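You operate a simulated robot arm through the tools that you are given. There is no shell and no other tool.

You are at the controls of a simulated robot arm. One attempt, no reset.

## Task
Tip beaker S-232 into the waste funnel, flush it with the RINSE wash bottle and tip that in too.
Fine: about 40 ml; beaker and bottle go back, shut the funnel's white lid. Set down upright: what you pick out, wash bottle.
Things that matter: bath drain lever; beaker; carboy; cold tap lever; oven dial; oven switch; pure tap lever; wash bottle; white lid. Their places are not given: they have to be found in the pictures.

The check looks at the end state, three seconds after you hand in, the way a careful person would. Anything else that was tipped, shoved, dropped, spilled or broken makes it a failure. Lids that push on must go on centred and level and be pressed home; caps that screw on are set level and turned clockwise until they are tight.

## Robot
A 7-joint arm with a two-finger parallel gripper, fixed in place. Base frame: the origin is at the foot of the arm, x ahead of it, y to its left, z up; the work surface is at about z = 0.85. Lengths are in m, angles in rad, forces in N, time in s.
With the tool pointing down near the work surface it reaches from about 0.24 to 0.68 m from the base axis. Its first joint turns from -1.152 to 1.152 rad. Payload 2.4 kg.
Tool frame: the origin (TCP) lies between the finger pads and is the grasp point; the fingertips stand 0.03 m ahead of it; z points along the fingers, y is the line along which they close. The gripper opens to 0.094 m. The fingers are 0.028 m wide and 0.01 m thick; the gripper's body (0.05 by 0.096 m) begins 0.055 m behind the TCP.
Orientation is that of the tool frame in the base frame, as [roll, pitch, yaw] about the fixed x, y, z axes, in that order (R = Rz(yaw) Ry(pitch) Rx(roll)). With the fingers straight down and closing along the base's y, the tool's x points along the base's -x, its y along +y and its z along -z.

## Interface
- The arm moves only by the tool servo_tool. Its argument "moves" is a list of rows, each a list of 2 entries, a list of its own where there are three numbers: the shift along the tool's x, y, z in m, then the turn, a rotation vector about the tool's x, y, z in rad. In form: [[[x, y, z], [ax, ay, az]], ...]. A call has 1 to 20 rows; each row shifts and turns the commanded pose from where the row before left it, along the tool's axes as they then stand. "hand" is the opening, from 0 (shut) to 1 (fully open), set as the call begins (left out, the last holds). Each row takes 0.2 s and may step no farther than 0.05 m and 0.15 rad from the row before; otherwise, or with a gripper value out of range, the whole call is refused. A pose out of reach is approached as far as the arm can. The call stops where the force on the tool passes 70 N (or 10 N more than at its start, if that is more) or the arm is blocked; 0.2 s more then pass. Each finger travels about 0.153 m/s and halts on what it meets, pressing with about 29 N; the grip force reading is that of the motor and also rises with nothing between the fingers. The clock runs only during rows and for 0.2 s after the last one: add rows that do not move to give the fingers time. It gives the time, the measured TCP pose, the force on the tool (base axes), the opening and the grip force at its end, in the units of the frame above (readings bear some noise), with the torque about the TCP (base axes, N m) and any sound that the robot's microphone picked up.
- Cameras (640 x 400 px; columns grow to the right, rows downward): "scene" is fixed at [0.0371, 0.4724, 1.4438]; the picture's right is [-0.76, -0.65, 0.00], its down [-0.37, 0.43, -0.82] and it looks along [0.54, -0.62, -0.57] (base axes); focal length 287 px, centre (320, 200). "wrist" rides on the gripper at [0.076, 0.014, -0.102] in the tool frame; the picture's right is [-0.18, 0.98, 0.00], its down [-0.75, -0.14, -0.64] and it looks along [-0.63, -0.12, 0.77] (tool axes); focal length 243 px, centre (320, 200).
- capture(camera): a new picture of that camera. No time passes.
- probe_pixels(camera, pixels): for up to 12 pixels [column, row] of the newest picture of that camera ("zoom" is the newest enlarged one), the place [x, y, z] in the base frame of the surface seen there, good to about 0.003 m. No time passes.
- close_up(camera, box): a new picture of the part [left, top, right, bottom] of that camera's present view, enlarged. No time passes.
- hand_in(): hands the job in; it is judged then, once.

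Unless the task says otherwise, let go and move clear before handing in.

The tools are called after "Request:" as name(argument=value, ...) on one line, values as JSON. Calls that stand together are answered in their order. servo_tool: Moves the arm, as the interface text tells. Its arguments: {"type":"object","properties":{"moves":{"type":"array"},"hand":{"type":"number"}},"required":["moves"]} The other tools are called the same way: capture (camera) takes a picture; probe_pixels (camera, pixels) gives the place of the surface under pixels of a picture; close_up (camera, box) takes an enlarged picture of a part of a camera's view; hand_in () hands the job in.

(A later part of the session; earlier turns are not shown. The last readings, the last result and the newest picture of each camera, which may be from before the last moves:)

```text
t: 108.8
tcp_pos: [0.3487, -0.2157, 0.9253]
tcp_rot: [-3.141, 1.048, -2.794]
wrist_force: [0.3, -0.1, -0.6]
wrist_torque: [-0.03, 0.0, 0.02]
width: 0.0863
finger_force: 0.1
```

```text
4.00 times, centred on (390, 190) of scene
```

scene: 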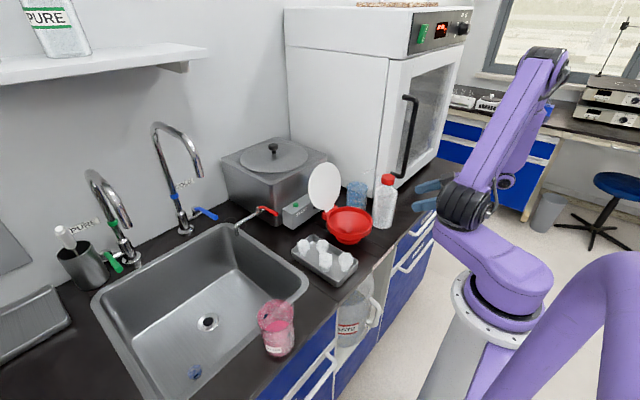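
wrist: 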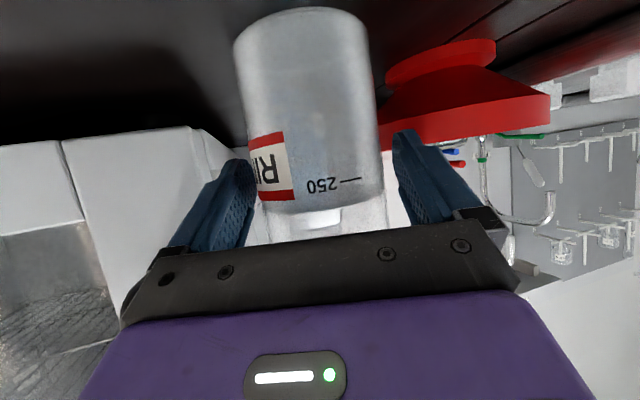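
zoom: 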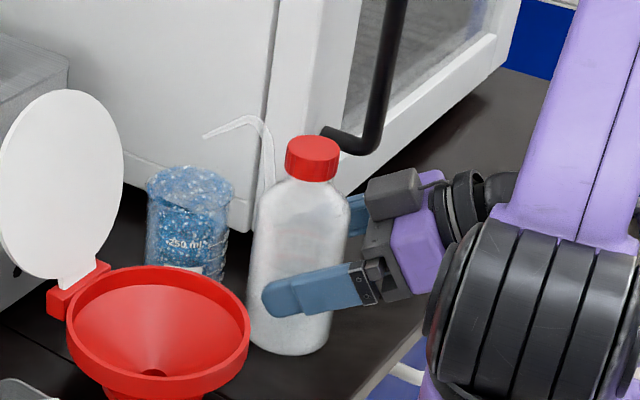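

The pads straddle the bottle. I'll nudge 1.5 mm sideways to centre, then squeeze briefly and check that the stream lands in the beaker.

Request:
servo_tool(moves=[[[0, -0.0015, 0], [0, 0, 0]], [[0, 0, 0], [0, 0, 0]]], hand=0.78)

Request:
servo_tool(moves=[[[0, 0, 0], [0, 0, 0]]], hand=0.74)

Request:
close_up(camera="scene", box=[335, 160, 405, 215])

```text
t: 109.4
tcp_pos: [0.3491, -0.2174, 0.9252]
tcp_rot: [-3.139, 1.047, -2.792]
wrist_force: [-0.6, 2.0, 1.9]
wrist_torque: [-0.03, 0.03, 0.04]
width: 0.0746
finger_force: 1.0
```

```text
t: 109.8
tcp_pos: [0.35, -0.2177, 0.9258]
tcp_rot: [-3.139, 1.048, -2.792]
wrist_force: [0.8, 1.0, -0.5]
wrist_torque: [-0.02, -0.11, 0.04]
width: 0.0723
finger_force: 29.6
```

```text
7.27 times, centred on (370, 188) of scene
```

zoom: 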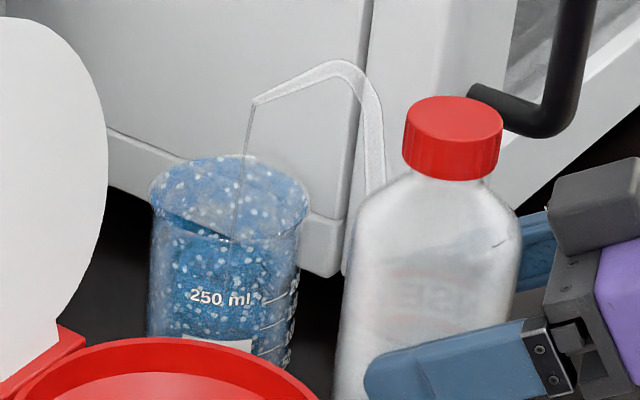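

The stream falls right into the beaker, zoom (252,100)→(235,240). I'll hold the squeeze for about 2 s, then look.

Request:
servo_tool(moves=[[[0, 0, 0], [0, 0, 0]], [[0, 0, 0], [0, 0, 0]], [[0, 0, 0], [0, 0, 0]], [[0, 0, 0], [0, 0, 0]], [[0, 0, 0], [0, 0, 0]], [[0, 0, 0], [0, 0, 0]], [[0, 0, 0], [0, 0, 0]], [[0, 0, 0], [0, 0, 0]]], hand=0.74)

Request:
close_up(camera="scene", box=[335, 160, 405, 215])

Request:
close_up(camera="wrist", box=[220, 0, 420, 240])

```text
t: 111.6
tcp_pos: [0.3492, -0.2174, 0.9255]
tcp_rot: [-3.139, 1.049, -2.794]
wrist_force: [-0.5, -1.1, 0.3]
wrist_torque: [-0.08, 0.06, -0.04]
width: 0.0721
finger_force: 29.0
```

```text
7.27 times, centred on (370, 188) of scene
```

zoom: 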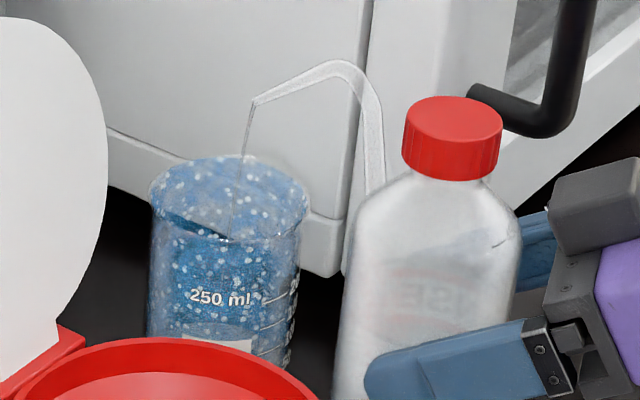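

```text
1.67 times, centred on (320, 120) of wrist
```

zoom: 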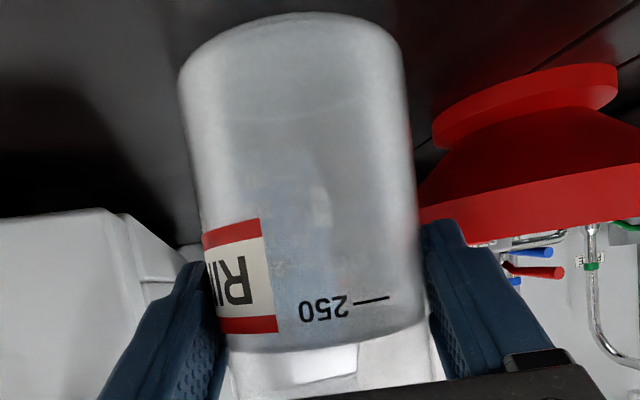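

The stream continues into the beaker and the bottle level is dropping slowly past zoom y≈348. I'll keep squeezing for another 2 s and compare.

Request:
servo_tool(moves=[[[0, 0, 0], [0, 0, 0]], [[0, 0, 0], [0, 0, 0]], [[0, 0, 0], [0, 0, 0]], [[0, 0, 0], [0, 0, 0]], [[0, 0, 0], [0, 0, 0]], [[0, 0, 0], [0, 0, 0]], [[0, 0, 0], [0, 0, 0]], [[0, 0, 0], [0, 0, 0]], [[0, 0, 0], [0, 0, 0]]], hand=0.74)

Request:
close_up(camera="scene", box=[335, 160, 405, 215])

Request:
close_up(camera="wrist", box=[220, 0, 420, 240])

```text
t: 113.6
tcp_pos: [0.3502, -0.2162, 0.9257]
tcp_rot: [-3.141, 1.047, -2.794]
wrist_force: [-0.5, 0.2, 0.2]
wrist_torque: [-0.03, -0.01, -0.01]
width: 0.072
finger_force: 28.7
```

```text
7.27 times, centred on (370, 188) of scene
```

zoom: 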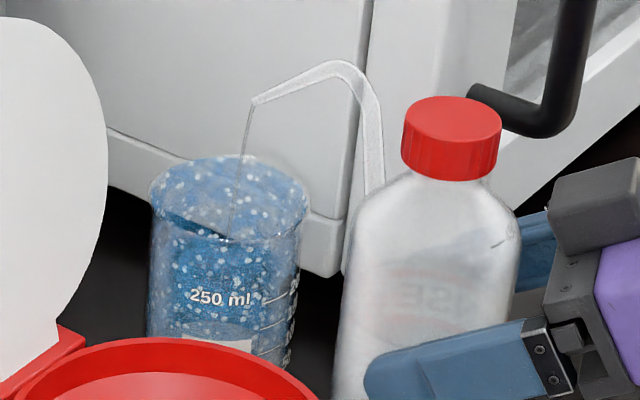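

```text
1.67 times, centred on (320, 120) of wrist
```

zoom: 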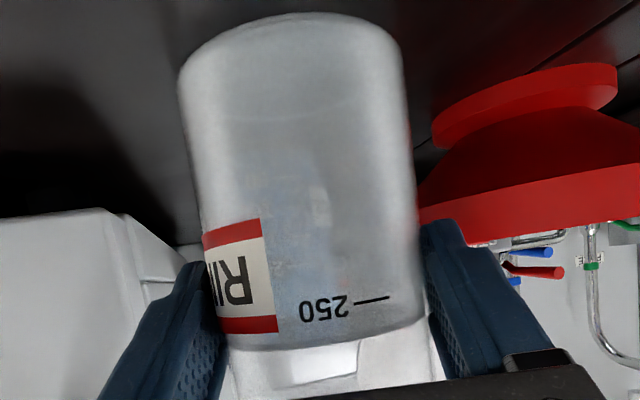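

The level dropped only about 3 zoom px (roughly 1 mm, 4 ml) in 2 s, so the flow is around 2 ml/s. I'll take a finer zoom on the level as a working reference, then keep squeezing.

Request:
close_up(camera="wrist", box=[300, 165, 390, 225])

Request:
servo_tool(moves=[[[0, 0, 0], [0, 0, 0]], [[0, 0, 0], [0, 0, 0]], [[0, 0, 0], [0, 0, 0]], [[0, 0, 0], [0, 0, 0]], [[0, 0, 0], [0, 0, 0]], [[0, 0, 0], [0, 0, 0]], [[0, 0, 0], [0, 0, 0]], [[0, 0, 0], [0, 0, 0]], [[0, 0, 0], [0, 0, 0]], [[0, 0, 0], [0, 0, 0]], [[0, 0, 0], [0, 0, 0]], [[0, 0, 0], [0, 0, 0]], [[0, 0, 0], [0, 0, 0]], [[0, 0, 0], [0, 0, 0]], [[0, 0, 0], [0, 0, 0]], [[0, 0, 0], [0, 0, 0]], [[0, 0, 0], [0, 0, 0]], [[0, 0, 0], [0, 0, 0]], [[0, 0, 0], [0, 0, 0]]], hand=0.74)

Request:
close_up(camera="wrist", box=[300, 165, 390, 225])

Request:
close_up(camera="scene", box=[335, 160, 405, 215])

```text
6.67 times, centred on (345, 195) of wrist
```

zoom: 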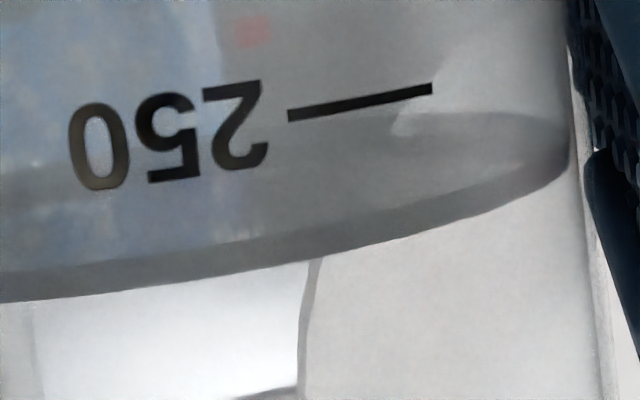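

```text
t: 117.6
tcp_pos: [0.3497, -0.2166, 0.9258]
tcp_rot: [-3.141, 1.047, -2.793]
wrist_force: [-1.3, -0.5, -0.2]
wrist_torque: [-0.02, 0.04, -0.01]
width: 0.0718
finger_force: 29.4
```

```text
6.67 times, centred on (345, 195) of wrist
```

zoom: 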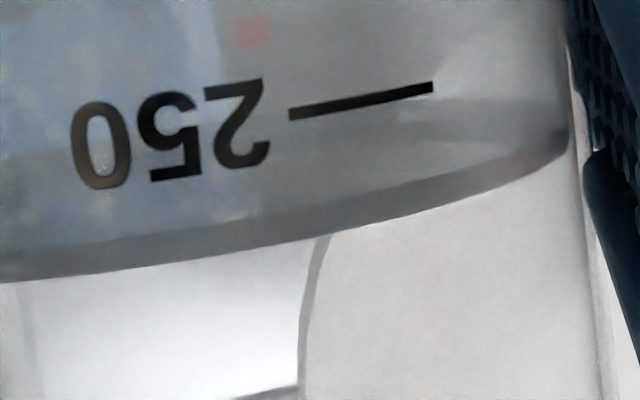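

```text
7.27 times, centred on (370, 188) of scene
```

zoom: 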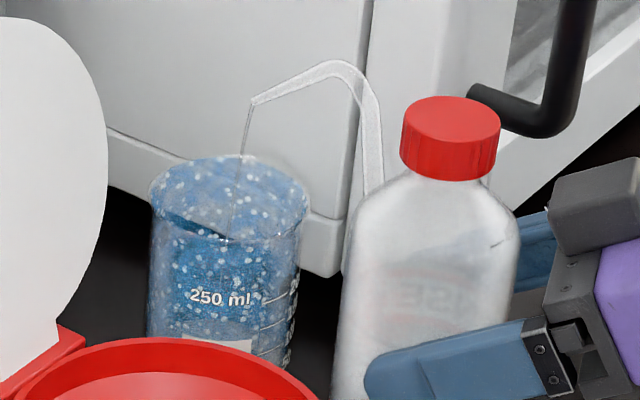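

A clear measurement: the level fell about 20 px (≈1.2 mm) in 4 s, i.e. about 1.1 ml/s, so roughly 9 ml is delivered so far. I'll keep squeezing in several stretches.

Request:
servo_tool(moves=[[[0, 0, 0], [0, 0, 0]], [[0, 0, 0], [0, 0, 0]], [[0, 0, 0], [0, 0, 0]], [[0, 0, 0], [0, 0, 0]], [[0, 0, 0], [0, 0, 0]], [[0, 0, 0], [0, 0, 0]], [[0, 0, 0], [0, 0, 0]], [[0, 0, 0], [0, 0, 0]], [[0, 0, 0], [0, 0, 0]], [[0, 0, 0], [0, 0, 0]], [[0, 0, 0], [0, 0, 0]], [[0, 0, 0], [0, 0, 0]], [[0, 0, 0], [0, 0, 0]], [[0, 0, 0], [0, 0, 0]], [[0, 0, 0], [0, 0, 0]], [[0, 0, 0], [0, 0, 0]], [[0, 0, 0], [0, 0, 0]], [[0, 0, 0], [0, 0, 0]], [[0, 0, 0], [0, 0, 0]], [[0, 0, 0], [0, 0, 0]]], hand=0.7)

Request:
close_up(camera="wrist", box=[300, 165, 390, 225])

Request:
close_up(camera="scene", box=[335, 160, 405, 215])

```text
t: 121.8
tcp_pos: [0.3488, -0.2169, 0.9264]
tcp_rot: [-3.14, 1.048, -2.792]
wrist_force: [-1.4, 0.5, 0.6]
wrist_torque: [-0.05, -0.01, -0.04]
width: 0.0717
finger_force: 28.6
```

```text
6.67 times, centred on (345, 195) of wrist
```

zoom: 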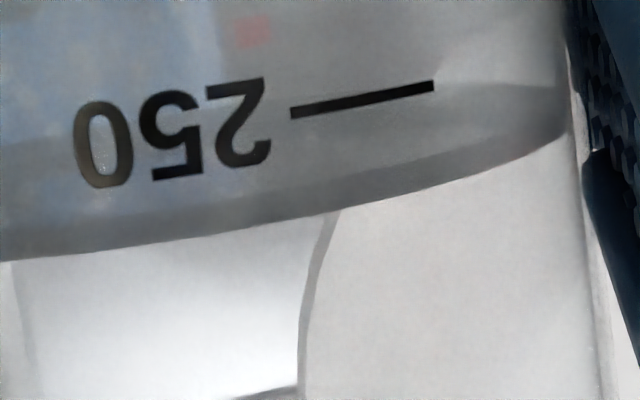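

```text
7.27 times, centred on (370, 188) of scene
```

zoom: 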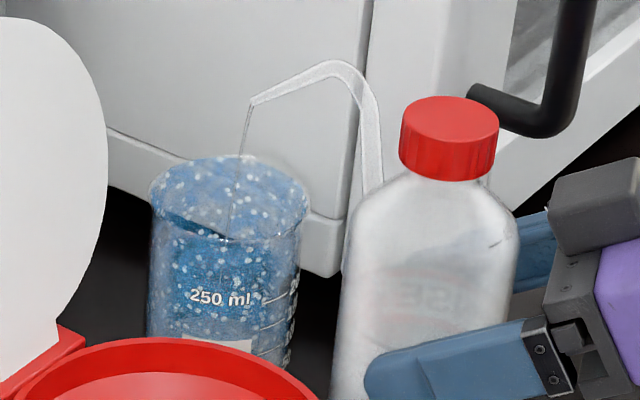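

About 13.5 ml is delivered so far (level at x=0 fell from 302 to 262 px over 8 s). The rate is a steady ~1.15 ml/s, so I'll continue for two more stretches and recheck the stream.

Request:
servo_tool(moves=[[[0, 0, 0], [0, 0, 0]], [[0, 0, 0], [0, 0, 0]], [[0, 0, 0], [0, 0, 0]], [[0, 0, 0], [0, 0, 0]], [[0, 0, 0], [0, 0, 0]], [[0, 0, 0], [0, 0, 0]], [[0, 0, 0], [0, 0, 0]], [[0, 0, 0], [0, 0, 0]], [[0, 0, 0], [0, 0, 0]], [[0, 0, 0], [0, 0, 0]], [[0, 0, 0], [0, 0, 0]], [[0, 0, 0], [0, 0, 0]], [[0, 0, 0], [0, 0, 0]], [[0, 0, 0], [0, 0, 0]], [[0, 0, 0], [0, 0, 0]], [[0, 0, 0], [0, 0, 0]], [[0, 0, 0], [0, 0, 0]], [[0, 0, 0], [0, 0, 0]], [[0, 0, 0], [0, 0, 0]], [[0, 0, 0], [0, 0, 0]]])

Request:
close_up(camera="scene", box=[335, 160, 405, 215])

Request:
servo_tool(moves=[[[0, 0, 0], [0, 0, 0]], [[0, 0, 0], [0, 0, 0]], [[0, 0, 0], [0, 0, 0]], [[0, 0, 0], [0, 0, 0]], [[0, 0, 0], [0, 0, 0]], [[0, 0, 0], [0, 0, 0]], [[0, 0, 0], [0, 0, 0]], [[0, 0, 0], [0, 0, 0]], [[0, 0, 0], [0, 0, 0]], [[0, 0, 0], [0, 0, 0]], [[0, 0, 0], [0, 0, 0]], [[0, 0, 0], [0, 0, 0]], [[0, 0, 0], [0, 0, 0]], [[0, 0, 0], [0, 0, 0]], [[0, 0, 0], [0, 0, 0]], [[0, 0, 0], [0, 0, 0]], [[0, 0, 0], [0, 0, 0]], [[0, 0, 0], [0, 0, 0]], [[0, 0, 0], [0, 0, 0]], [[0, 0, 0], [0, 0, 0]]])

Request:
close_up(camera="wrist", box=[300, 165, 390, 225])

Request:
close_up(camera="scene", box=[335, 160, 405, 215])

```text
t: 126.0
tcp_pos: [0.3497, -0.217, 0.9261]
tcp_rot: [-3.139, 1.045, -2.792]
wrist_force: [-1.0, 0.9, 0.5]
wrist_torque: [-0.04, -0.01, 0.03]
width: 0.0716
finger_force: 28.7
```

```text
7.27 times, centred on (370, 188) of scene
```

zoom: 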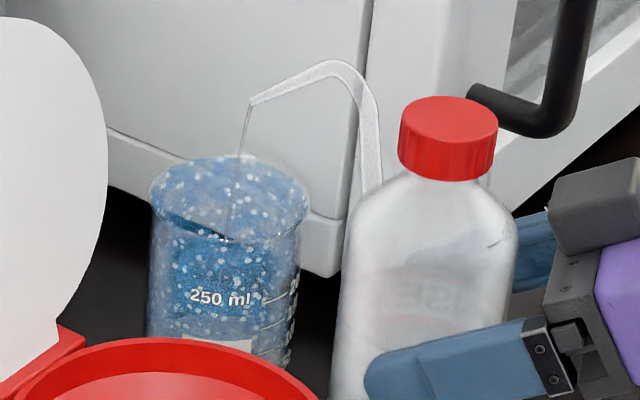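

```text
t: 130.2
tcp_pos: [0.35, -0.2177, 0.925]
tcp_rot: [-3.139, 1.046, -2.793]
wrist_force: [-1.3, 0.4, 0.7]
wrist_torque: [-0.06, -0.01, 0.04]
width: 0.0714
finger_force: 28.8
```

```text
6.67 times, centred on (345, 195) of wrist
```

zoom: 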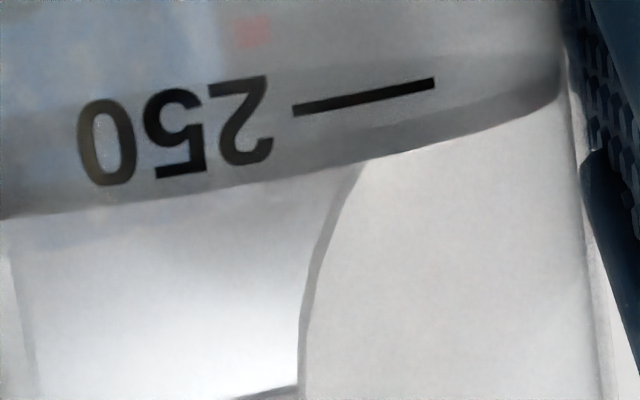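

```text
7.27 times, centred on (370, 188) of scene
```

zoom: 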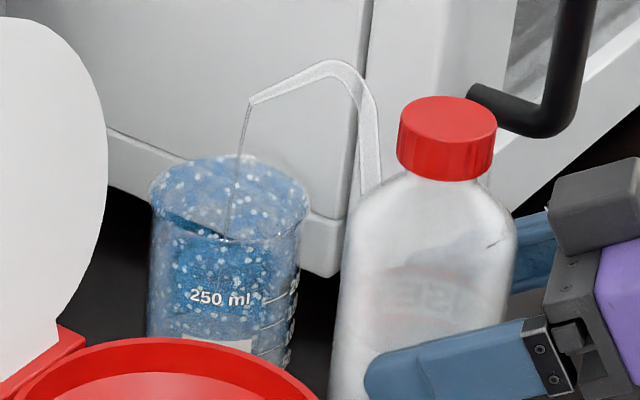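

About 23 ml is delivered (level x=0 now at 218) and the stream is still inside the beaker. I need about 14 s more, so I'll continue with three stretches.

Request:
servo_tool(moves=[[[0, 0, 0], [0, 0, 0]], [[0, 0, 0], [0, 0, 0]], [[0, 0, 0], [0, 0, 0]], [[0, 0, 0], [0, 0, 0]], [[0, 0, 0], [0, 0, 0]], [[0, 0, 0], [0, 0, 0]], [[0, 0, 0], [0, 0, 0]], [[0, 0, 0], [0, 0, 0]], [[0, 0, 0], [0, 0, 0]], [[0, 0, 0], [0, 0, 0]], [[0, 0, 0], [0, 0, 0]], [[0, 0, 0], [0, 0, 0]], [[0, 0, 0], [0, 0, 0]], [[0, 0, 0], [0, 0, 0]], [[0, 0, 0], [0, 0, 0]], [[0, 0, 0], [0, 0, 0]], [[0, 0, 0], [0, 0, 0]], [[0, 0, 0], [0, 0, 0]], [[0, 0, 0], [0, 0, 0]], [[0, 0, 0], [0, 0, 0]]])

Request:
servo_tool(moves=[[[0, 0, 0], [0, 0, 0]], [[0, 0, 0], [0, 0, 0]], [[0, 0, 0], [0, 0, 0]], [[0, 0, 0], [0, 0, 0]], [[0, 0, 0], [0, 0, 0]], [[0, 0, 0], [0, 0, 0]], [[0, 0, 0], [0, 0, 0]], [[0, 0, 0], [0, 0, 0]], [[0, 0, 0], [0, 0, 0]], [[0, 0, 0], [0, 0, 0]], [[0, 0, 0], [0, 0, 0]], [[0, 0, 0], [0, 0, 0]], [[0, 0, 0], [0, 0, 0]], [[0, 0, 0], [0, 0, 0]], [[0, 0, 0], [0, 0, 0]], [[0, 0, 0], [0, 0, 0]], [[0, 0, 0], [0, 0, 0]], [[0, 0, 0], [0, 0, 0]], [[0, 0, 0], [0, 0, 0]], [[0, 0, 0], [0, 0, 0]]])

Request:
close_up(camera="scene", box=[335, 160, 405, 215])

Request:
close_up(camera="wrist", box=[300, 165, 390, 225])

```text
t: 134.4
tcp_pos: [0.3497, -0.219, 0.9261]
tcp_rot: [-3.14, 1.049, -2.793]
wrist_force: [-0.8, 0.7, 0.0]
wrist_torque: [-0.03, -0.01, 0.02]
width: 0.0714
finger_force: 29.7
```

```text
t: 138.6
tcp_pos: [0.3487, -0.2163, 0.9254]
tcp_rot: [-3.141, 1.048, -2.794]
wrist_force: [-2.1, 0.9, -0.6]
wrist_torque: [-0.04, 0.0, -0.02]
width: 0.0709
finger_force: 29.3
```

```text
7.27 times, centred on (370, 188) of scene
```

zoom: 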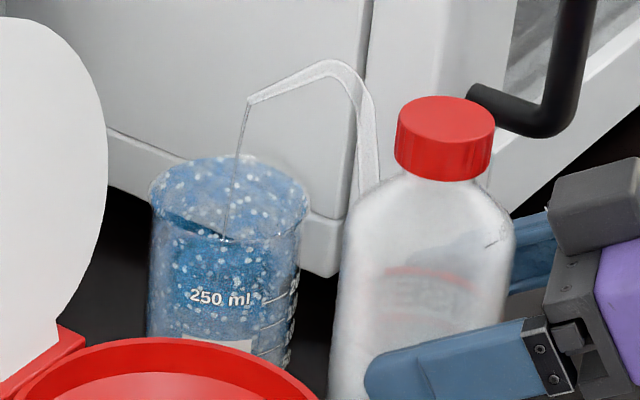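

```text
6.67 times, centred on (345, 195) of wrist
```

zoom: 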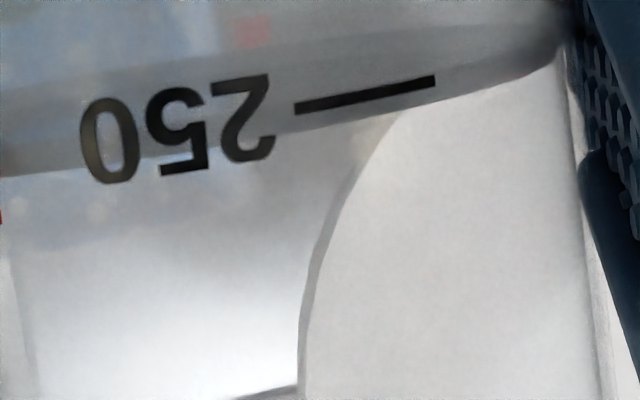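

The level is now almost at the 250 line, so about 32 ml is delivered. I'll squeeze about 7.5 s more to reach 40 ml, then release.

Request:
servo_tool(moves=[[[0, 0, 0], [0, 0, 0]], [[0, 0, 0], [0, 0, 0]], [[0, 0, 0], [0, 0, 0]], [[0, 0, 0], [0, 0, 0]], [[0, 0, 0], [0, 0, 0]], [[0, 0, 0], [0, 0, 0]], [[0, 0, 0], [0, 0, 0]], [[0, 0, 0], [0, 0, 0]], [[0, 0, 0], [0, 0, 0]], [[0, 0, 0], [0, 0, 0]], [[0, 0, 0], [0, 0, 0]], [[0, 0, 0], [0, 0, 0]], [[0, 0, 0], [0, 0, 0]], [[0, 0, 0], [0, 0, 0]], [[0, 0, 0], [0, 0, 0]], [[0, 0, 0], [0, 0, 0]], [[0, 0, 0], [0, 0, 0]], [[0, 0, 0], [0, 0, 0]], [[0, 0, 0], [0, 0, 0]], [[0, 0, 0], [0, 0, 0]]])

Request:
servo_tool(moves=[[[0, 0, 0], [0, 0, 0]], [[0, 0, 0], [0, 0, 0]], [[0, 0, 0], [0, 0, 0]], [[0, 0, 0], [0, 0, 0]], [[0, 0, 0], [0, 0, 0]], [[0, 0, 0], [0, 0, 0]], [[0, 0, 0], [0, 0, 0]], [[0, 0, 0], [0, 0, 0]], [[0, 0, 0], [0, 0, 0]], [[0, 0, 0], [0, 0, 0]], [[0, 0, 0], [0, 0, 0]], [[0, 0, 0], [0, 0, 0]], [[0, 0, 0], [0, 0, 0]], [[0, 0, 0], [0, 0, 0]], [[0, 0, 0], [0, 0, 0]]])

Request:
close_up(camera="scene", box=[335, 160, 405, 215])

Request:
close_up(camera="wrist", box=[300, 165, 390, 225])

```text
t: 142.8
tcp_pos: [0.3501, -0.2165, 0.9253]
tcp_rot: [-3.14, 1.048, -2.792]
wrist_force: [-1.0, 0.4, -0.6]
wrist_torque: [-0.03, -0.03, 0.01]
width: 0.0711
finger_force: 29.3
```

```text
t: 146.0
tcp_pos: [0.3494, -0.2174, 0.9264]
tcp_rot: [-3.139, 1.048, -2.793]
wrist_force: [-1.6, 0.1, 0.4]
wrist_torque: [0.03, -0.01, 0.02]
width: 0.071
finger_force: 29.4
```

```text
7.27 times, centred on (370, 188) of scene
```

zoom: 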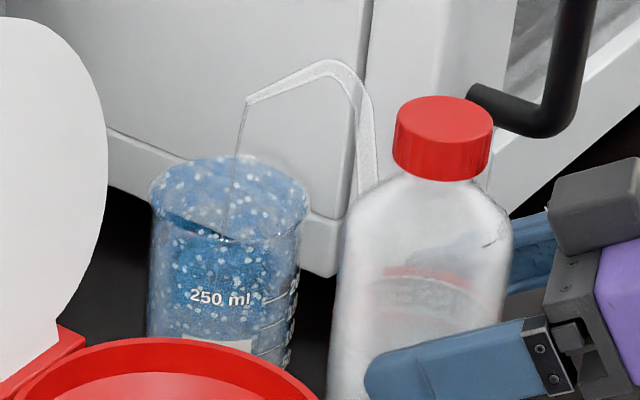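

```text
6.67 times, centred on (345, 195) of wrist
```

zoom: 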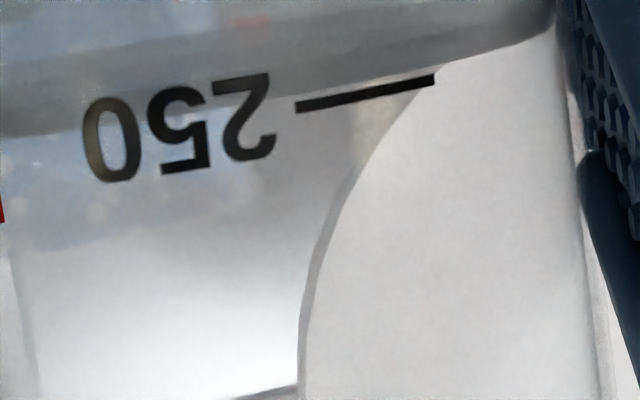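

The level has fallen to y≈140 at x=0 (183 px in all, about 40 ml). I'll release the squeeze and check that the flow stops.

Request:
servo_tool(moves=[[[0, 0, 0], [0, 0, 0]], [[0, 0, 0], [0, 0, 0]]], hand=0.92)

Request:
close_up(camera="scene", box=[335, 160, 405, 215])

Request:
close_up(camera="wrist", box=[220, 0, 420, 240])

```text
t: 146.6
tcp_pos: [0.3494, -0.2155, 0.926]
tcp_rot: [-3.14, 1.048, -2.793]
wrist_force: [0.3, -0.2, 0.5]
wrist_torque: [0.0, 0.0, -0.04]
width: 0.0866
finger_force: 0.0
```

```text
7.27 times, centred on (370, 188) of scene
```

zoom: 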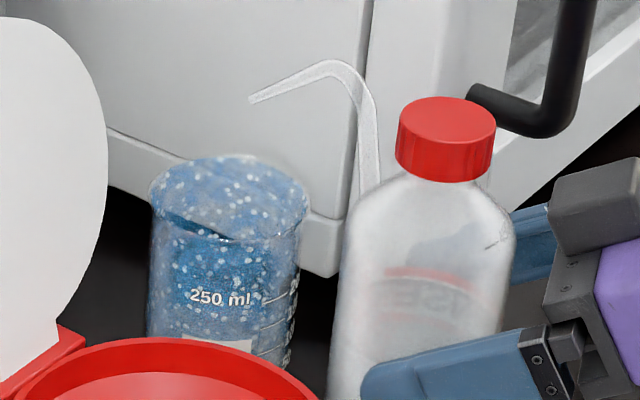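

```text
1.67 times, centred on (320, 120) of wrist
```

zoom: 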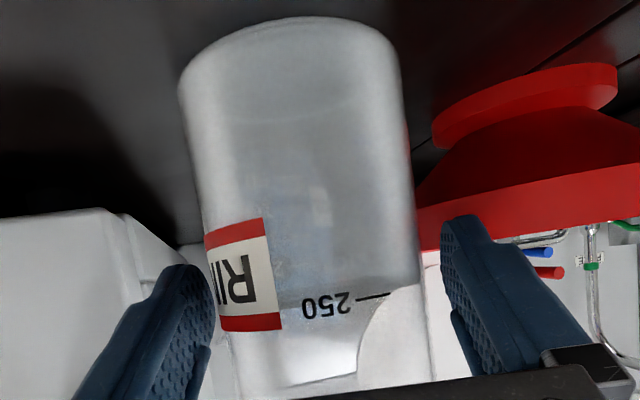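

The flow has stopped and the bottle stands. I'll back the gripper away and take the same reference picture of the level.

Request:
servo_tool(moves=[[[0, 0, -0.02], [0, 0, 0]], [[0, 0, -0.03], [0, 0, 0]], [[0, 0, -0.03], [0, 0, 0]], [[0, 0, -0.03], [0, 0, 0]], [[0, 0, 0], [0, 0, 0]]])

Request:
close_up(camera="wrist", box=[280, 80, 370, 190])

Request:
close_up(camera="scene", box=[310, 140, 450, 240])

```text
t: 147.8
tcp_pos: [0.2592, -0.2499, 0.9814]
tcp_rot: [-3.139, 1.047, -2.793]
wrist_force: [0.7, 0.2, 0.9]
wrist_torque: [0.0, -0.01, 0.01]
width: 0.0866
finger_force: 0.0
```

```text
3.64 times, centred on (325, 135) of wrist
```

zoom: 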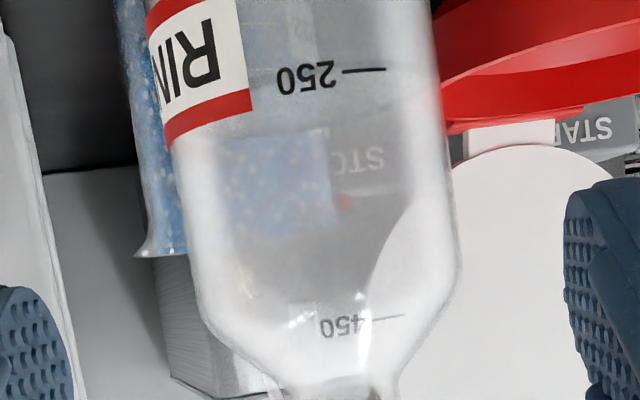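

```text
4.00 times, centred on (380, 190) of scene
```

zoom: 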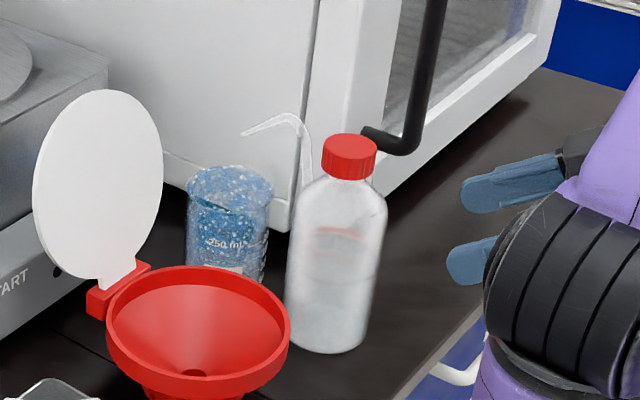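

The level is now right around the 250 mark, a drop consistent with about 40 ml. I'll rise, return the tool to vertical and turn it across the spout for another cap grip.

Request:
servo_tool(moves=[[[-0.0303, 0, -0.0175], [0, 0, 0]], [[-0.0303, 0, -0.0175], [0, 0, 0]], [[-0.0303, 0, -0.0175], [0, 0, 0]], [[-0.0303, 0, -0.0175], [0, 0, 0]], [[0, 0, 0], [0, 0.1309, 0]], [[0, 0, 0], [0, 0.1309, 0]], [[0, 0, 0], [0, 0.1309, 0]], [[0, 0, 0], [0, 0.1309, 0]], [[0, 0, 0], [0, 0.1309, 0]], [[0, 0, 0], [0, 0.1309, 0]], [[0, 0, 0], [0, 0.1309, 0]], [[0, 0, 0], [0, 0.1309, 0]], [[0, 0, 0], [0, 0, 0.1147]], [[0, 0, 0], [0, 0, 0.1147]], [[0, 0, 0], [0, 0, 0.1147]], [[-0.033, 0.013, -0.003], [0, 0, 0]], [[-0.033, 0.013, -0.003], [0, 0, 0]], [[-0.033, 0.013, -0.003], [0, 0, 0]], [[0, 0, 0], [0, 0, 0]]], hand=1)

Request:
capture(camera="wrist")

Request:
close_up(camera="wrist", box=[270, 60, 400, 200])

```text
t: 151.8
tcp_pos: [0.3585, -0.2111, 1.1311]
tcp_rot: [3.141, 0.0, -3.137]
wrist_force: [0.4, 0.3, -0.1]
wrist_torque: [-0.02, 0.02, 0.01]
width: 0.0937
finger_force: 0.1
```

```text
taken
```

wrist: 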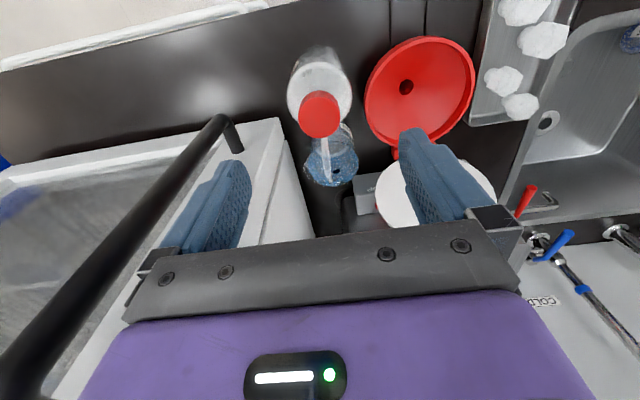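

```text
2.86 times, centred on (335, 130) of wrist
```

zoom: 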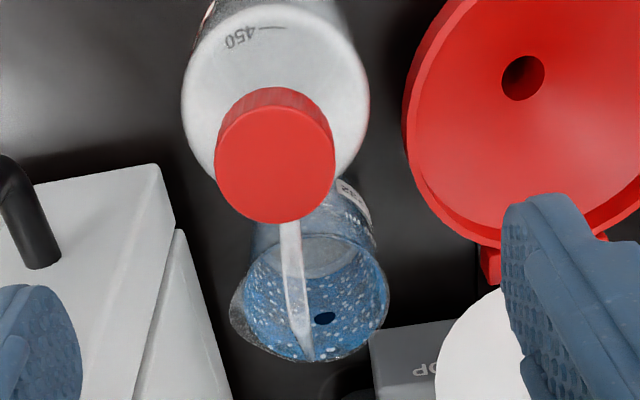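

I'll probe the cap's edges for centring.

Request:
probe_pixels(camera="wrist", pixels=[[319, 115], [300, 113], [339, 113], [319, 97], [319, 136], [310, 133], [330, 133], [306, 165], [357, 165]])

```text
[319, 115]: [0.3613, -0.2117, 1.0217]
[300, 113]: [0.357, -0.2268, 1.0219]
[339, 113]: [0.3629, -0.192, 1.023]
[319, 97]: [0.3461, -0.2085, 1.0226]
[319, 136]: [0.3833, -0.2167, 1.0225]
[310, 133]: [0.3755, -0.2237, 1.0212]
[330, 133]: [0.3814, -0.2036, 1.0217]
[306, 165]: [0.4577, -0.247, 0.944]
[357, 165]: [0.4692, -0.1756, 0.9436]
```

The cap centre is (0.363, -0.210). I'll centre on it, descend, grip and lift 5 cm.

Request:
servo_tool(moves=[[[-0.004, 0.001, 0.02], [0, 0, 0]], [[0, 0, 0.03], [0, 0, 0]], [[0, 0, 0.03], [0, 0, 0]], [[0, 0, 0.0275], [0, 0, 0]], [[0, 0, 0], [0, 0, 0]]], hand=1)

Request:
servo_tool(moves=[[[0, 0, 0], [0, 0, 0]], [[0, 0, 0], [0, 0, 0]], [[0, 0, 0], [0, 0, 0]]], hand=0)

Request:
servo_tool(moves=[[[0, 0, -0.005], [0, 0, 0]], [[0, 0, -0.015], [0, 0, 0]], [[0, 0, -0.02], [0, 0, 0]], [[0, 0, -0.01], [0, 0, 0]], [[0, 0, 0], [0, 0, 0]]])

Request:
close_up(camera="scene", box=[310, 130, 450, 240])

```text
t: 153.0
tcp_pos: [0.3636, -0.2089, 1.022]
tcp_rot: [-3.139, -0.001, -3.137]
wrist_force: [-0.3, -0.1, 0.1]
wrist_torque: [-0.02, -0.03, 0.03]
width: 0.0938
finger_force: 0.0
```

```text
t: 153.8
tcp_pos: [0.3625, -0.2086, 1.0219]
tcp_rot: [-3.14, 0.001, -3.139]
wrist_force: [0.8, 0.2, -1.0]
wrist_torque: [0.0, -0.01, 0.03]
width: 0.035
finger_force: 28.6
```

```text
t: 155.0
tcp_pos: [0.3617, -0.2078, 1.0731]
tcp_rot: [3.141, 0.0, -3.139]
wrist_force: [-0.4, -0.7, -3.4]
wrist_torque: [0.01, -0.03, -0.02]
width: 0.0352
finger_force: 29.2
```

```text
3.64 times, centred on (380, 185) of scene
```

zoom: 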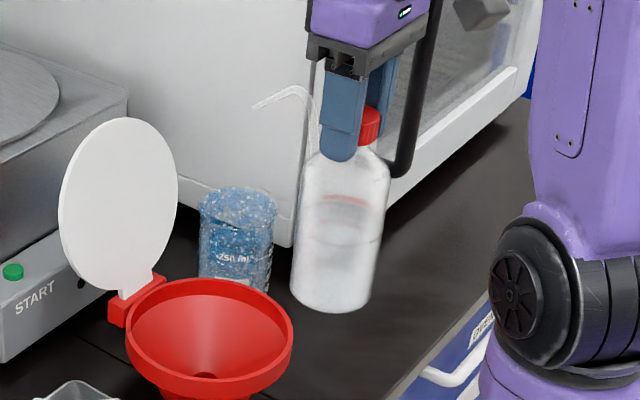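

The bottle is lifted. I'll turn it 49° and shift it back to the parking spot at (0.331, -0.191), so the beaker becomes accessible.

Request:
servo_tool(moves=[[[0, 0, 0], [0, 0, -0.1425]], [[0, 0, 0], [0, 0, -0.1425]], [[0, 0, 0], [0, 0, -0.1425]], [[0, 0, 0], [0, 0, -0.1425]], [[0, 0, 0], [0, 0, -0.1425]], [[0, 0, 0], [0, 0, -0.1425]], [[0.003, 0.0175, 0], [0, 0, 0]], [[0.0035, 0.0175, 0], [0, 0, 0]], [[0, 0, 0.02], [0, 0, 0]], [[0, 0, 0.015], [0, 0, 0]], [[0, 0, 0.01], [0, 0, 0]], [[0, 0, 0], [0, 0, 0]]])

Request:
close_up(camera="scene", box=[310, 130, 450, 240])

```text
t: 157.6
tcp_pos: [0.3308, -0.1908, 1.0282]
tcp_rot: [-3.141, 0.0, -2.283]
wrist_force: [0.2, -0.3, -3.3]
wrist_torque: [0.0, -0.05, 0.01]
width: 0.0352
finger_force: 29.1
```

```text
3.64 times, centred on (380, 185) of scene
```

zoom: 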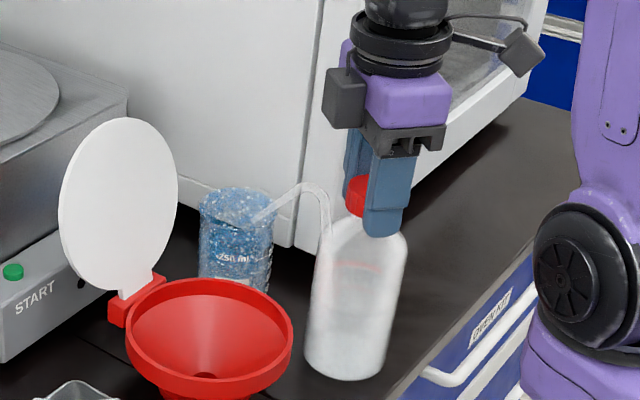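

I'll lower the last few millimetres to touchdown, in small steps.

Request:
servo_tool(moves=[[[0, 0, 0.003], [0, 0, 0]], [[0, 0, 0.002], [0, 0, 0]], [[0, 0, 0], [0, 0, 0]]])

Request:
servo_tool(moves=[[[0, 0, 0.0008], [0, 0, 0]], [[0, 0, 0], [0, 0, 0]]])

```text
t: 158.4
tcp_pos: [0.3288, -0.1918, 1.0225]
tcp_rot: [3.141, 0.001, -2.283]
wrist_force: [0.6, -0.7, -0.3]
wrist_torque: [0.01, 0.02, 0.01]
width: 0.0348
finger_force: 29.0
```

```text
t: 159.0
tcp_pos: [0.3297, -0.1919, 1.0217]
tcp_rot: [-3.141, 0.001, -2.284]
wrist_force: [0.4, -1.0, 2.0]
wrist_torque: [0.03, 0.0, 0.02]
width: 0.0348
finger_force: 28.4
```

The bottle is down (force now +2 N). I'll release the cap, rise, and look at the parked bottle and the beaker.

Request:
servo_tool(moves=[[[0, 0, 0], [0, 0, 0]], [[0, 0, 0], [0, 0, 0]], [[0, 0, 0], [0, 0, 0]]], hand=1)

Request:
servo_tool(moves=[[[0, 0, -0.03], [0, 0, 0]], [[0, 0, -0.04], [0, 0, 0]], [[0, 0, -0.04], [0, 0, 0]], [[0, 0, 0], [0, 0, 0.1398]], [[0, 0, 0], [0, 0, 0.1398]], [[0, 0, 0], [0, 0, 0.1398]], [[0, 0, 0], [0, 0, 0.1398]], [[0, 0, 0], [0, 0, 0.0722]], [[0, 0, 0], [0, 0, 0]]])

Request:
capture(camera="wrist")

Request:
close_up(camera="scene", box=[310, 140, 430, 240])

```text
t: 159.8
tcp_pos: [0.3294, -0.1904, 1.0221]
tcp_rot: [-3.14, -0.001, -2.281]
wrist_force: [0.5, 0.5, -0.8]
wrist_torque: [-0.01, 0.04, 0.01]
width: 0.0941
finger_force: 0.0
```

```text
t: 161.8
tcp_pos: [0.3309, -0.1911, 1.1326]
tcp_rot: [-3.139, -0.002, -2.916]
wrist_force: [-0.2, -0.2, -1.3]
wrist_torque: [0.0, -0.01, -0.01]
width: 0.0942
finger_force: 0.0
```

```text
taken
```

wrist: 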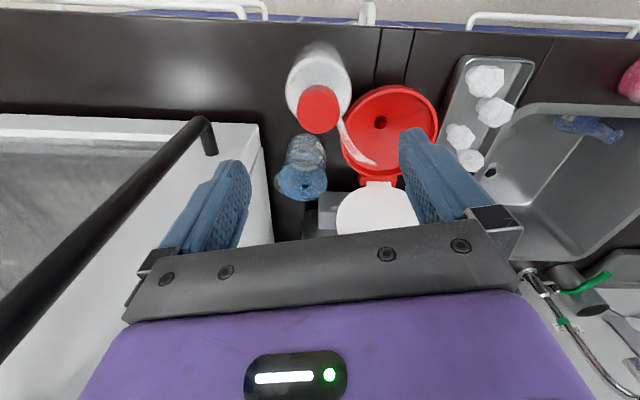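

```text
4.00 times, centred on (370, 190) of scene
```

zoom: 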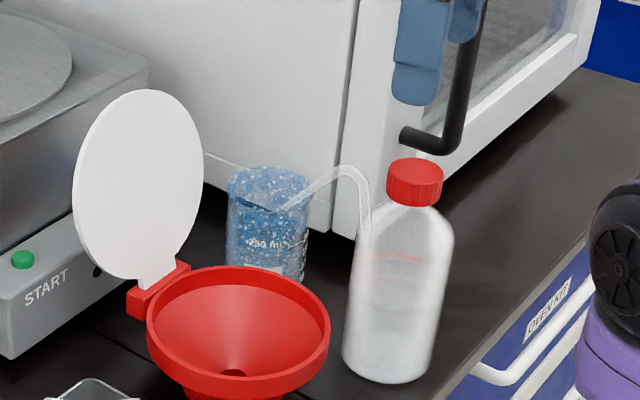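

The bottle is parked with its spout over the funnel, clear of the beaker. I'll zoom in on the beaker to see the rinse water inside and check for spills.

Request:
close_up(camera="wrist", box=[240, 110, 370, 220])

Request:
probe_pixels(camera="wrist", pixels=[[300, 165], [275, 180], [327, 180], [301, 198], [310, 160], [290, 150], [300, 172]])

```text
3.64 times, centred on (305, 165) of wrist
```

zoom: 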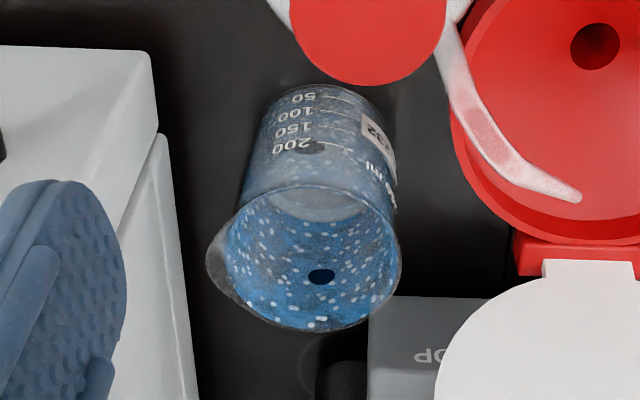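

```text
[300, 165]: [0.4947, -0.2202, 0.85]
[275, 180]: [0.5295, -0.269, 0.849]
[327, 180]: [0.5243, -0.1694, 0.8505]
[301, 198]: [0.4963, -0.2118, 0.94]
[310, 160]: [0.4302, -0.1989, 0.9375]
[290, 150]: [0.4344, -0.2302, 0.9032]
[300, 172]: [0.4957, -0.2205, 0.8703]
```

The beaker holds a shallow pool of clear rinse water and the counter around it looks dry. I'll move above it and descend to grip as before.

Request:
servo_tool(moves=[[[-0.041, -0.0166, 0], [0, 0, 0]], [[-0.041, -0.0166, 0], [0, 0, 0]], [[-0.041, -0.0166, 0], [0, 0, 0]], [[0, 0, 0], [0, 0, 0]]], hand=0.92)

Request:
capture(camera="wrist")

Request:
probe_pixels(camera="wrist", pixels=[[285, 95], [355, 95], [320, 125], [320, 60], [320, 120], [310, 122], [335, 120]])

```text
t: 162.8
tcp_pos: [0.461, -0.2107, 1.1309]
tcp_rot: [3.141, -0.001, -2.914]
wrist_force: [0.5, -0.1, 0.1]
wrist_torque: [-0.01, -0.01, 0.04]
width: 0.0864
finger_force: 0.0
```

```text
taken
```

wrist: 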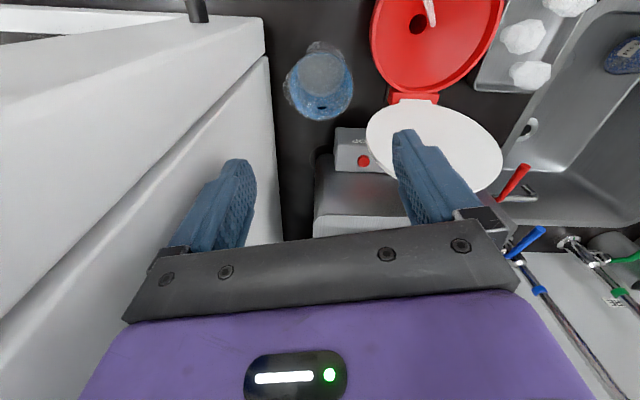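

```text
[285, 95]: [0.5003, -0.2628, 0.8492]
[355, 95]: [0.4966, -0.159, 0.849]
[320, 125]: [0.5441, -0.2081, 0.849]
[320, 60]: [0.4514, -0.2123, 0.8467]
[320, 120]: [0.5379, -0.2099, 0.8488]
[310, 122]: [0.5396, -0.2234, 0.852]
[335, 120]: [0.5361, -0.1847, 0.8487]
```

Request:
close_up(camera="wrist", box=[270, 30, 370, 130])

```text
4.00 times, centred on (320, 80) of wrist
```

zoom: 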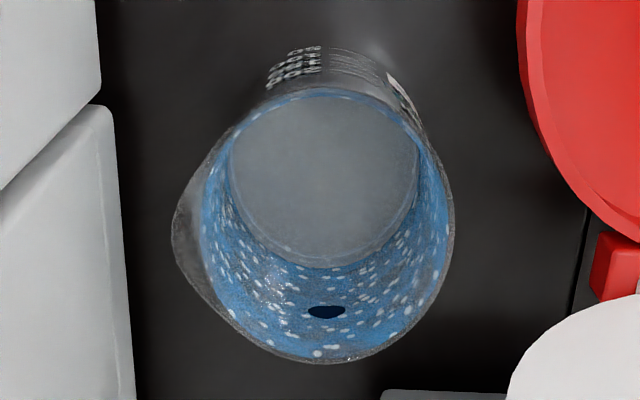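

The pool of rinse water is visible in the beaker, whose centre is about (0.461, -0.210), right under the tool. I'll descend and grip.

Request:
servo_tool(moves=[[[0, 0.0008, 0.04], [0, 0, 0]], [[0, 0, 0.04], [0, 0, 0]], [[0, 0, 0.04], [0, 0, 0]], [[0, 0, 0.04], [0, 0, 0]], [[0, 0, 0.03], [0, 0, 0]], [[0, 0, 0.0215], [0, 0, 0]], [[0, 0, 0], [0, 0, 0]]], hand=0.92)

Request:
servo_tool(moves=[[[0, 0, 0], [0, 0, 0]], [[0, 0, 0], [0, 0, 0]], [[0, 0, 0], [0, 0, 0]]], hand=0)

Request:
close_up(camera="scene", box=[310, 130, 430, 230])

```text
t: 164.4
tcp_pos: [0.4605, -0.2102, 0.9209]
tcp_rot: [-3.141, 0.001, -2.916]
wrist_force: [0.4, 1.4, 0.0]
wrist_torque: [-0.01, 0.01, 0.01]
width: 0.0865
finger_force: 0.1
```

```text
t: 165.2
tcp_pos: [0.4604, -0.2094, 0.9208]
tcp_rot: [-3.141, 0.002, -2.913]
wrist_force: [-0.4, -0.5, -0.6]
wrist_torque: [0.02, -0.01, -0.01]
width: 0.069
finger_force: 28.4
```

```text
4.00 times, centred on (370, 180) of scene
```

zoom: 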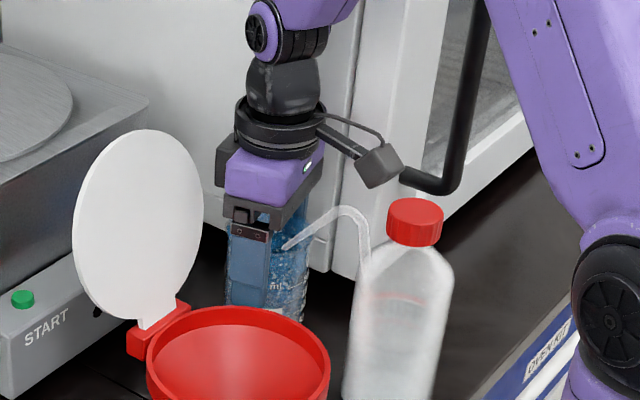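

Gripped (0.069). I'll lift it straight up gently to clear the lid and bottle, then carry it back toward its home spot.

Request:
servo_tool(moves=[[[0, 0, -0.01], [0, 0, 0]], [[0, 0, -0.025], [0, 0, 0]], [[0, 0, -0.035], [0, 0, 0]], [[0, 0, -0.035], [0, 0, 0]], [[0, 0, -0.035], [0, 0, 0]], [[0, 0, -0.035], [0, 0, 0]], [[0, 0, -0.035], [0, 0, 0]], [[0, 0, -0.025], [0, 0, 0]], [[0, 0, -0.01], [0, 0, 0]], [[0, 0, 0], [0, 0, 0]]])

Request:
servo_tool(moves=[[[0.003, 0.02, 0], [0, 0, 0]], [[0.0045, 0.0325, 0], [0, 0, 0]], [[0.0045, 0.0325, 0], [0, 0, 0]], [[0.0045, 0.0325, 0], [0, 0, 0]], [[0.0045, 0.0325, 0], [0, 0, 0]], [[0.0045, 0.0325, 0], [0, 0, 0]], [[0.0045, 0.0325, 0], [0, 0, 0]], [[0.0045, 0.0325, 0], [0, 0, 0]], [[0.0045, 0.0325, 0], [0, 0, 0]], [[0.0045, 0.0325, 0], [0, 0, 0]], [[0.0045, 0.0325, 0], [0, 0, 0]], [[0.0045, 0.0325, 0], [0, 0, 0]], [[0.003, 0.025, 0], [0, 0, 0]], [[0, 0, 0], [0, 0, 0]]])

Request:
capture(camera="scene")

Request:
capture(camera="wrist")

```text
t: 167.4
tcp_pos: [0.4611, -0.2104, 1.166]
tcp_rot: [-3.142, 0.0, -2.915]
wrist_force: [-0.3, -0.1, -1.9]
wrist_torque: [-0.03, 0.01, 0.04]
width: 0.0686
finger_force: 29.0
```

```text
t: 170.4
tcp_pos: [0.3169, 0.1705, 1.1648]
tcp_rot: [-3.139, 0.0, -2.914]
wrist_force: [-0.5, 0.5, -1.0]
wrist_torque: [0.02, 0.01, -0.05]
width: 0.0685
finger_force: 28.7
```

```text
taken
```

scene: 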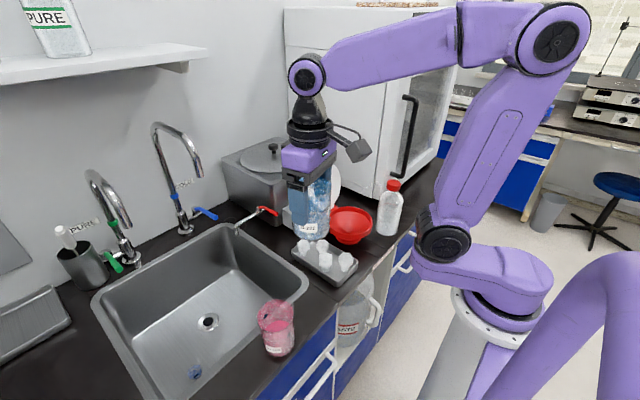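

```text
taken
```

wrist: 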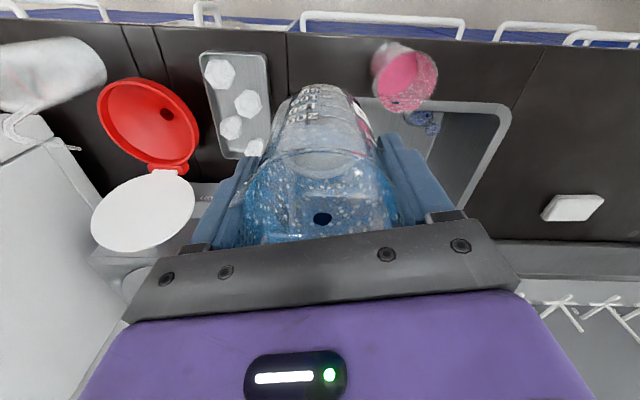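

I'm above home with the beaker. I'll align by a few millimetres and lower it.

Request:
servo_tool(moves=[[[-0.0025, 0.0035, 0.02], [0, 0, 0]], [[0, 0, 0.035], [0, 0, 0]], [[0, 0, 0.035], [0, 0, 0]], [[0, 0, 0.035], [0, 0, 0]], [[0, 0, 0.035], [0, 0, 0]], [[0, 0, 0.035], [0, 0, 0]], [[0, 0, 0.025], [0, 0, 0]], [[0, 0, 0.015], [0, 0, 0]], [[0, 0, 0.006], [0, 0, 0]], [[0, 0, 0], [0, 0, 0]]])

Request:
servo_tool(moves=[[[0, 0, 0.002], [0, 0, 0]], [[0, 0, 0], [0, 0, 0]]])

Request:
close_up(camera="scene", box=[250, 190, 410, 360])

```text
t: 172.6
tcp_pos: [0.3181, 0.1723, 0.925]
tcp_rot: [3.141, -0.001, -2.916]
wrist_force: [0.0, 0.8, -1.7]
wrist_torque: [-0.02, 0.0, 0.02]
width: 0.069
finger_force: 29.0
```

```text
t: 173.2
tcp_pos: [0.3182, 0.1727, 0.9211]
tcp_rot: [-3.141, -0.001, -2.915]
wrist_force: [-0.3, -0.1, -1.2]
wrist_torque: [-0.01, -0.02, 0.01]
width: 0.0687
finger_force: 29.4
```

```text
2.35 times, centred on (330, 275) of scene
```

zoom: 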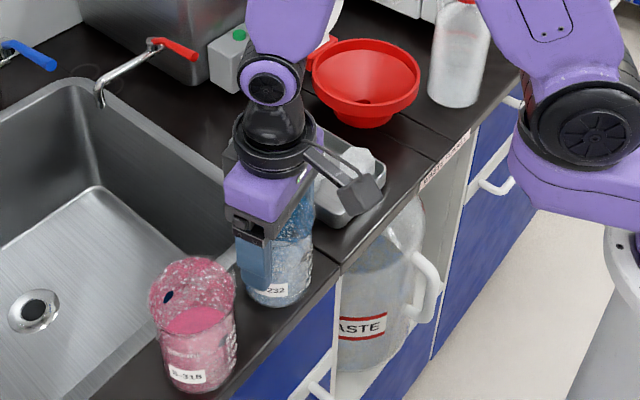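

Nearly down. I'll take single-millimetre steps to contact.

Request:
servo_tool(moves=[[[0, 0, 0.001], [0, 0, 0]], [[0, 0, 0], [0, 0, 0]]])

Request:
servo_tool(moves=[[[0, 0, 0.001], [0, 0, 0]], [[0, 0, 0], [0, 0, 0]]])

```text
t: 173.8
tcp_pos: [0.3188, 0.1729, 0.9214]
tcp_rot: [3.141, 0.0, -2.913]
wrist_force: [-0.9, -3.0, 19.2]
wrist_torque: [-0.06, 0.43, 0.09]
width: 0.0692
finger_force: 28.4
```

```text
t: 174.4
tcp_pos: [0.3183, 0.1721, 0.9207]
tcp_rot: [3.142, 0.004, -2.915]
wrist_force: [3.0, -4.0, 28.7]
wrist_torque: [-0.25, -0.19, -0.04]
width: 0.0688
finger_force: 29.4
```

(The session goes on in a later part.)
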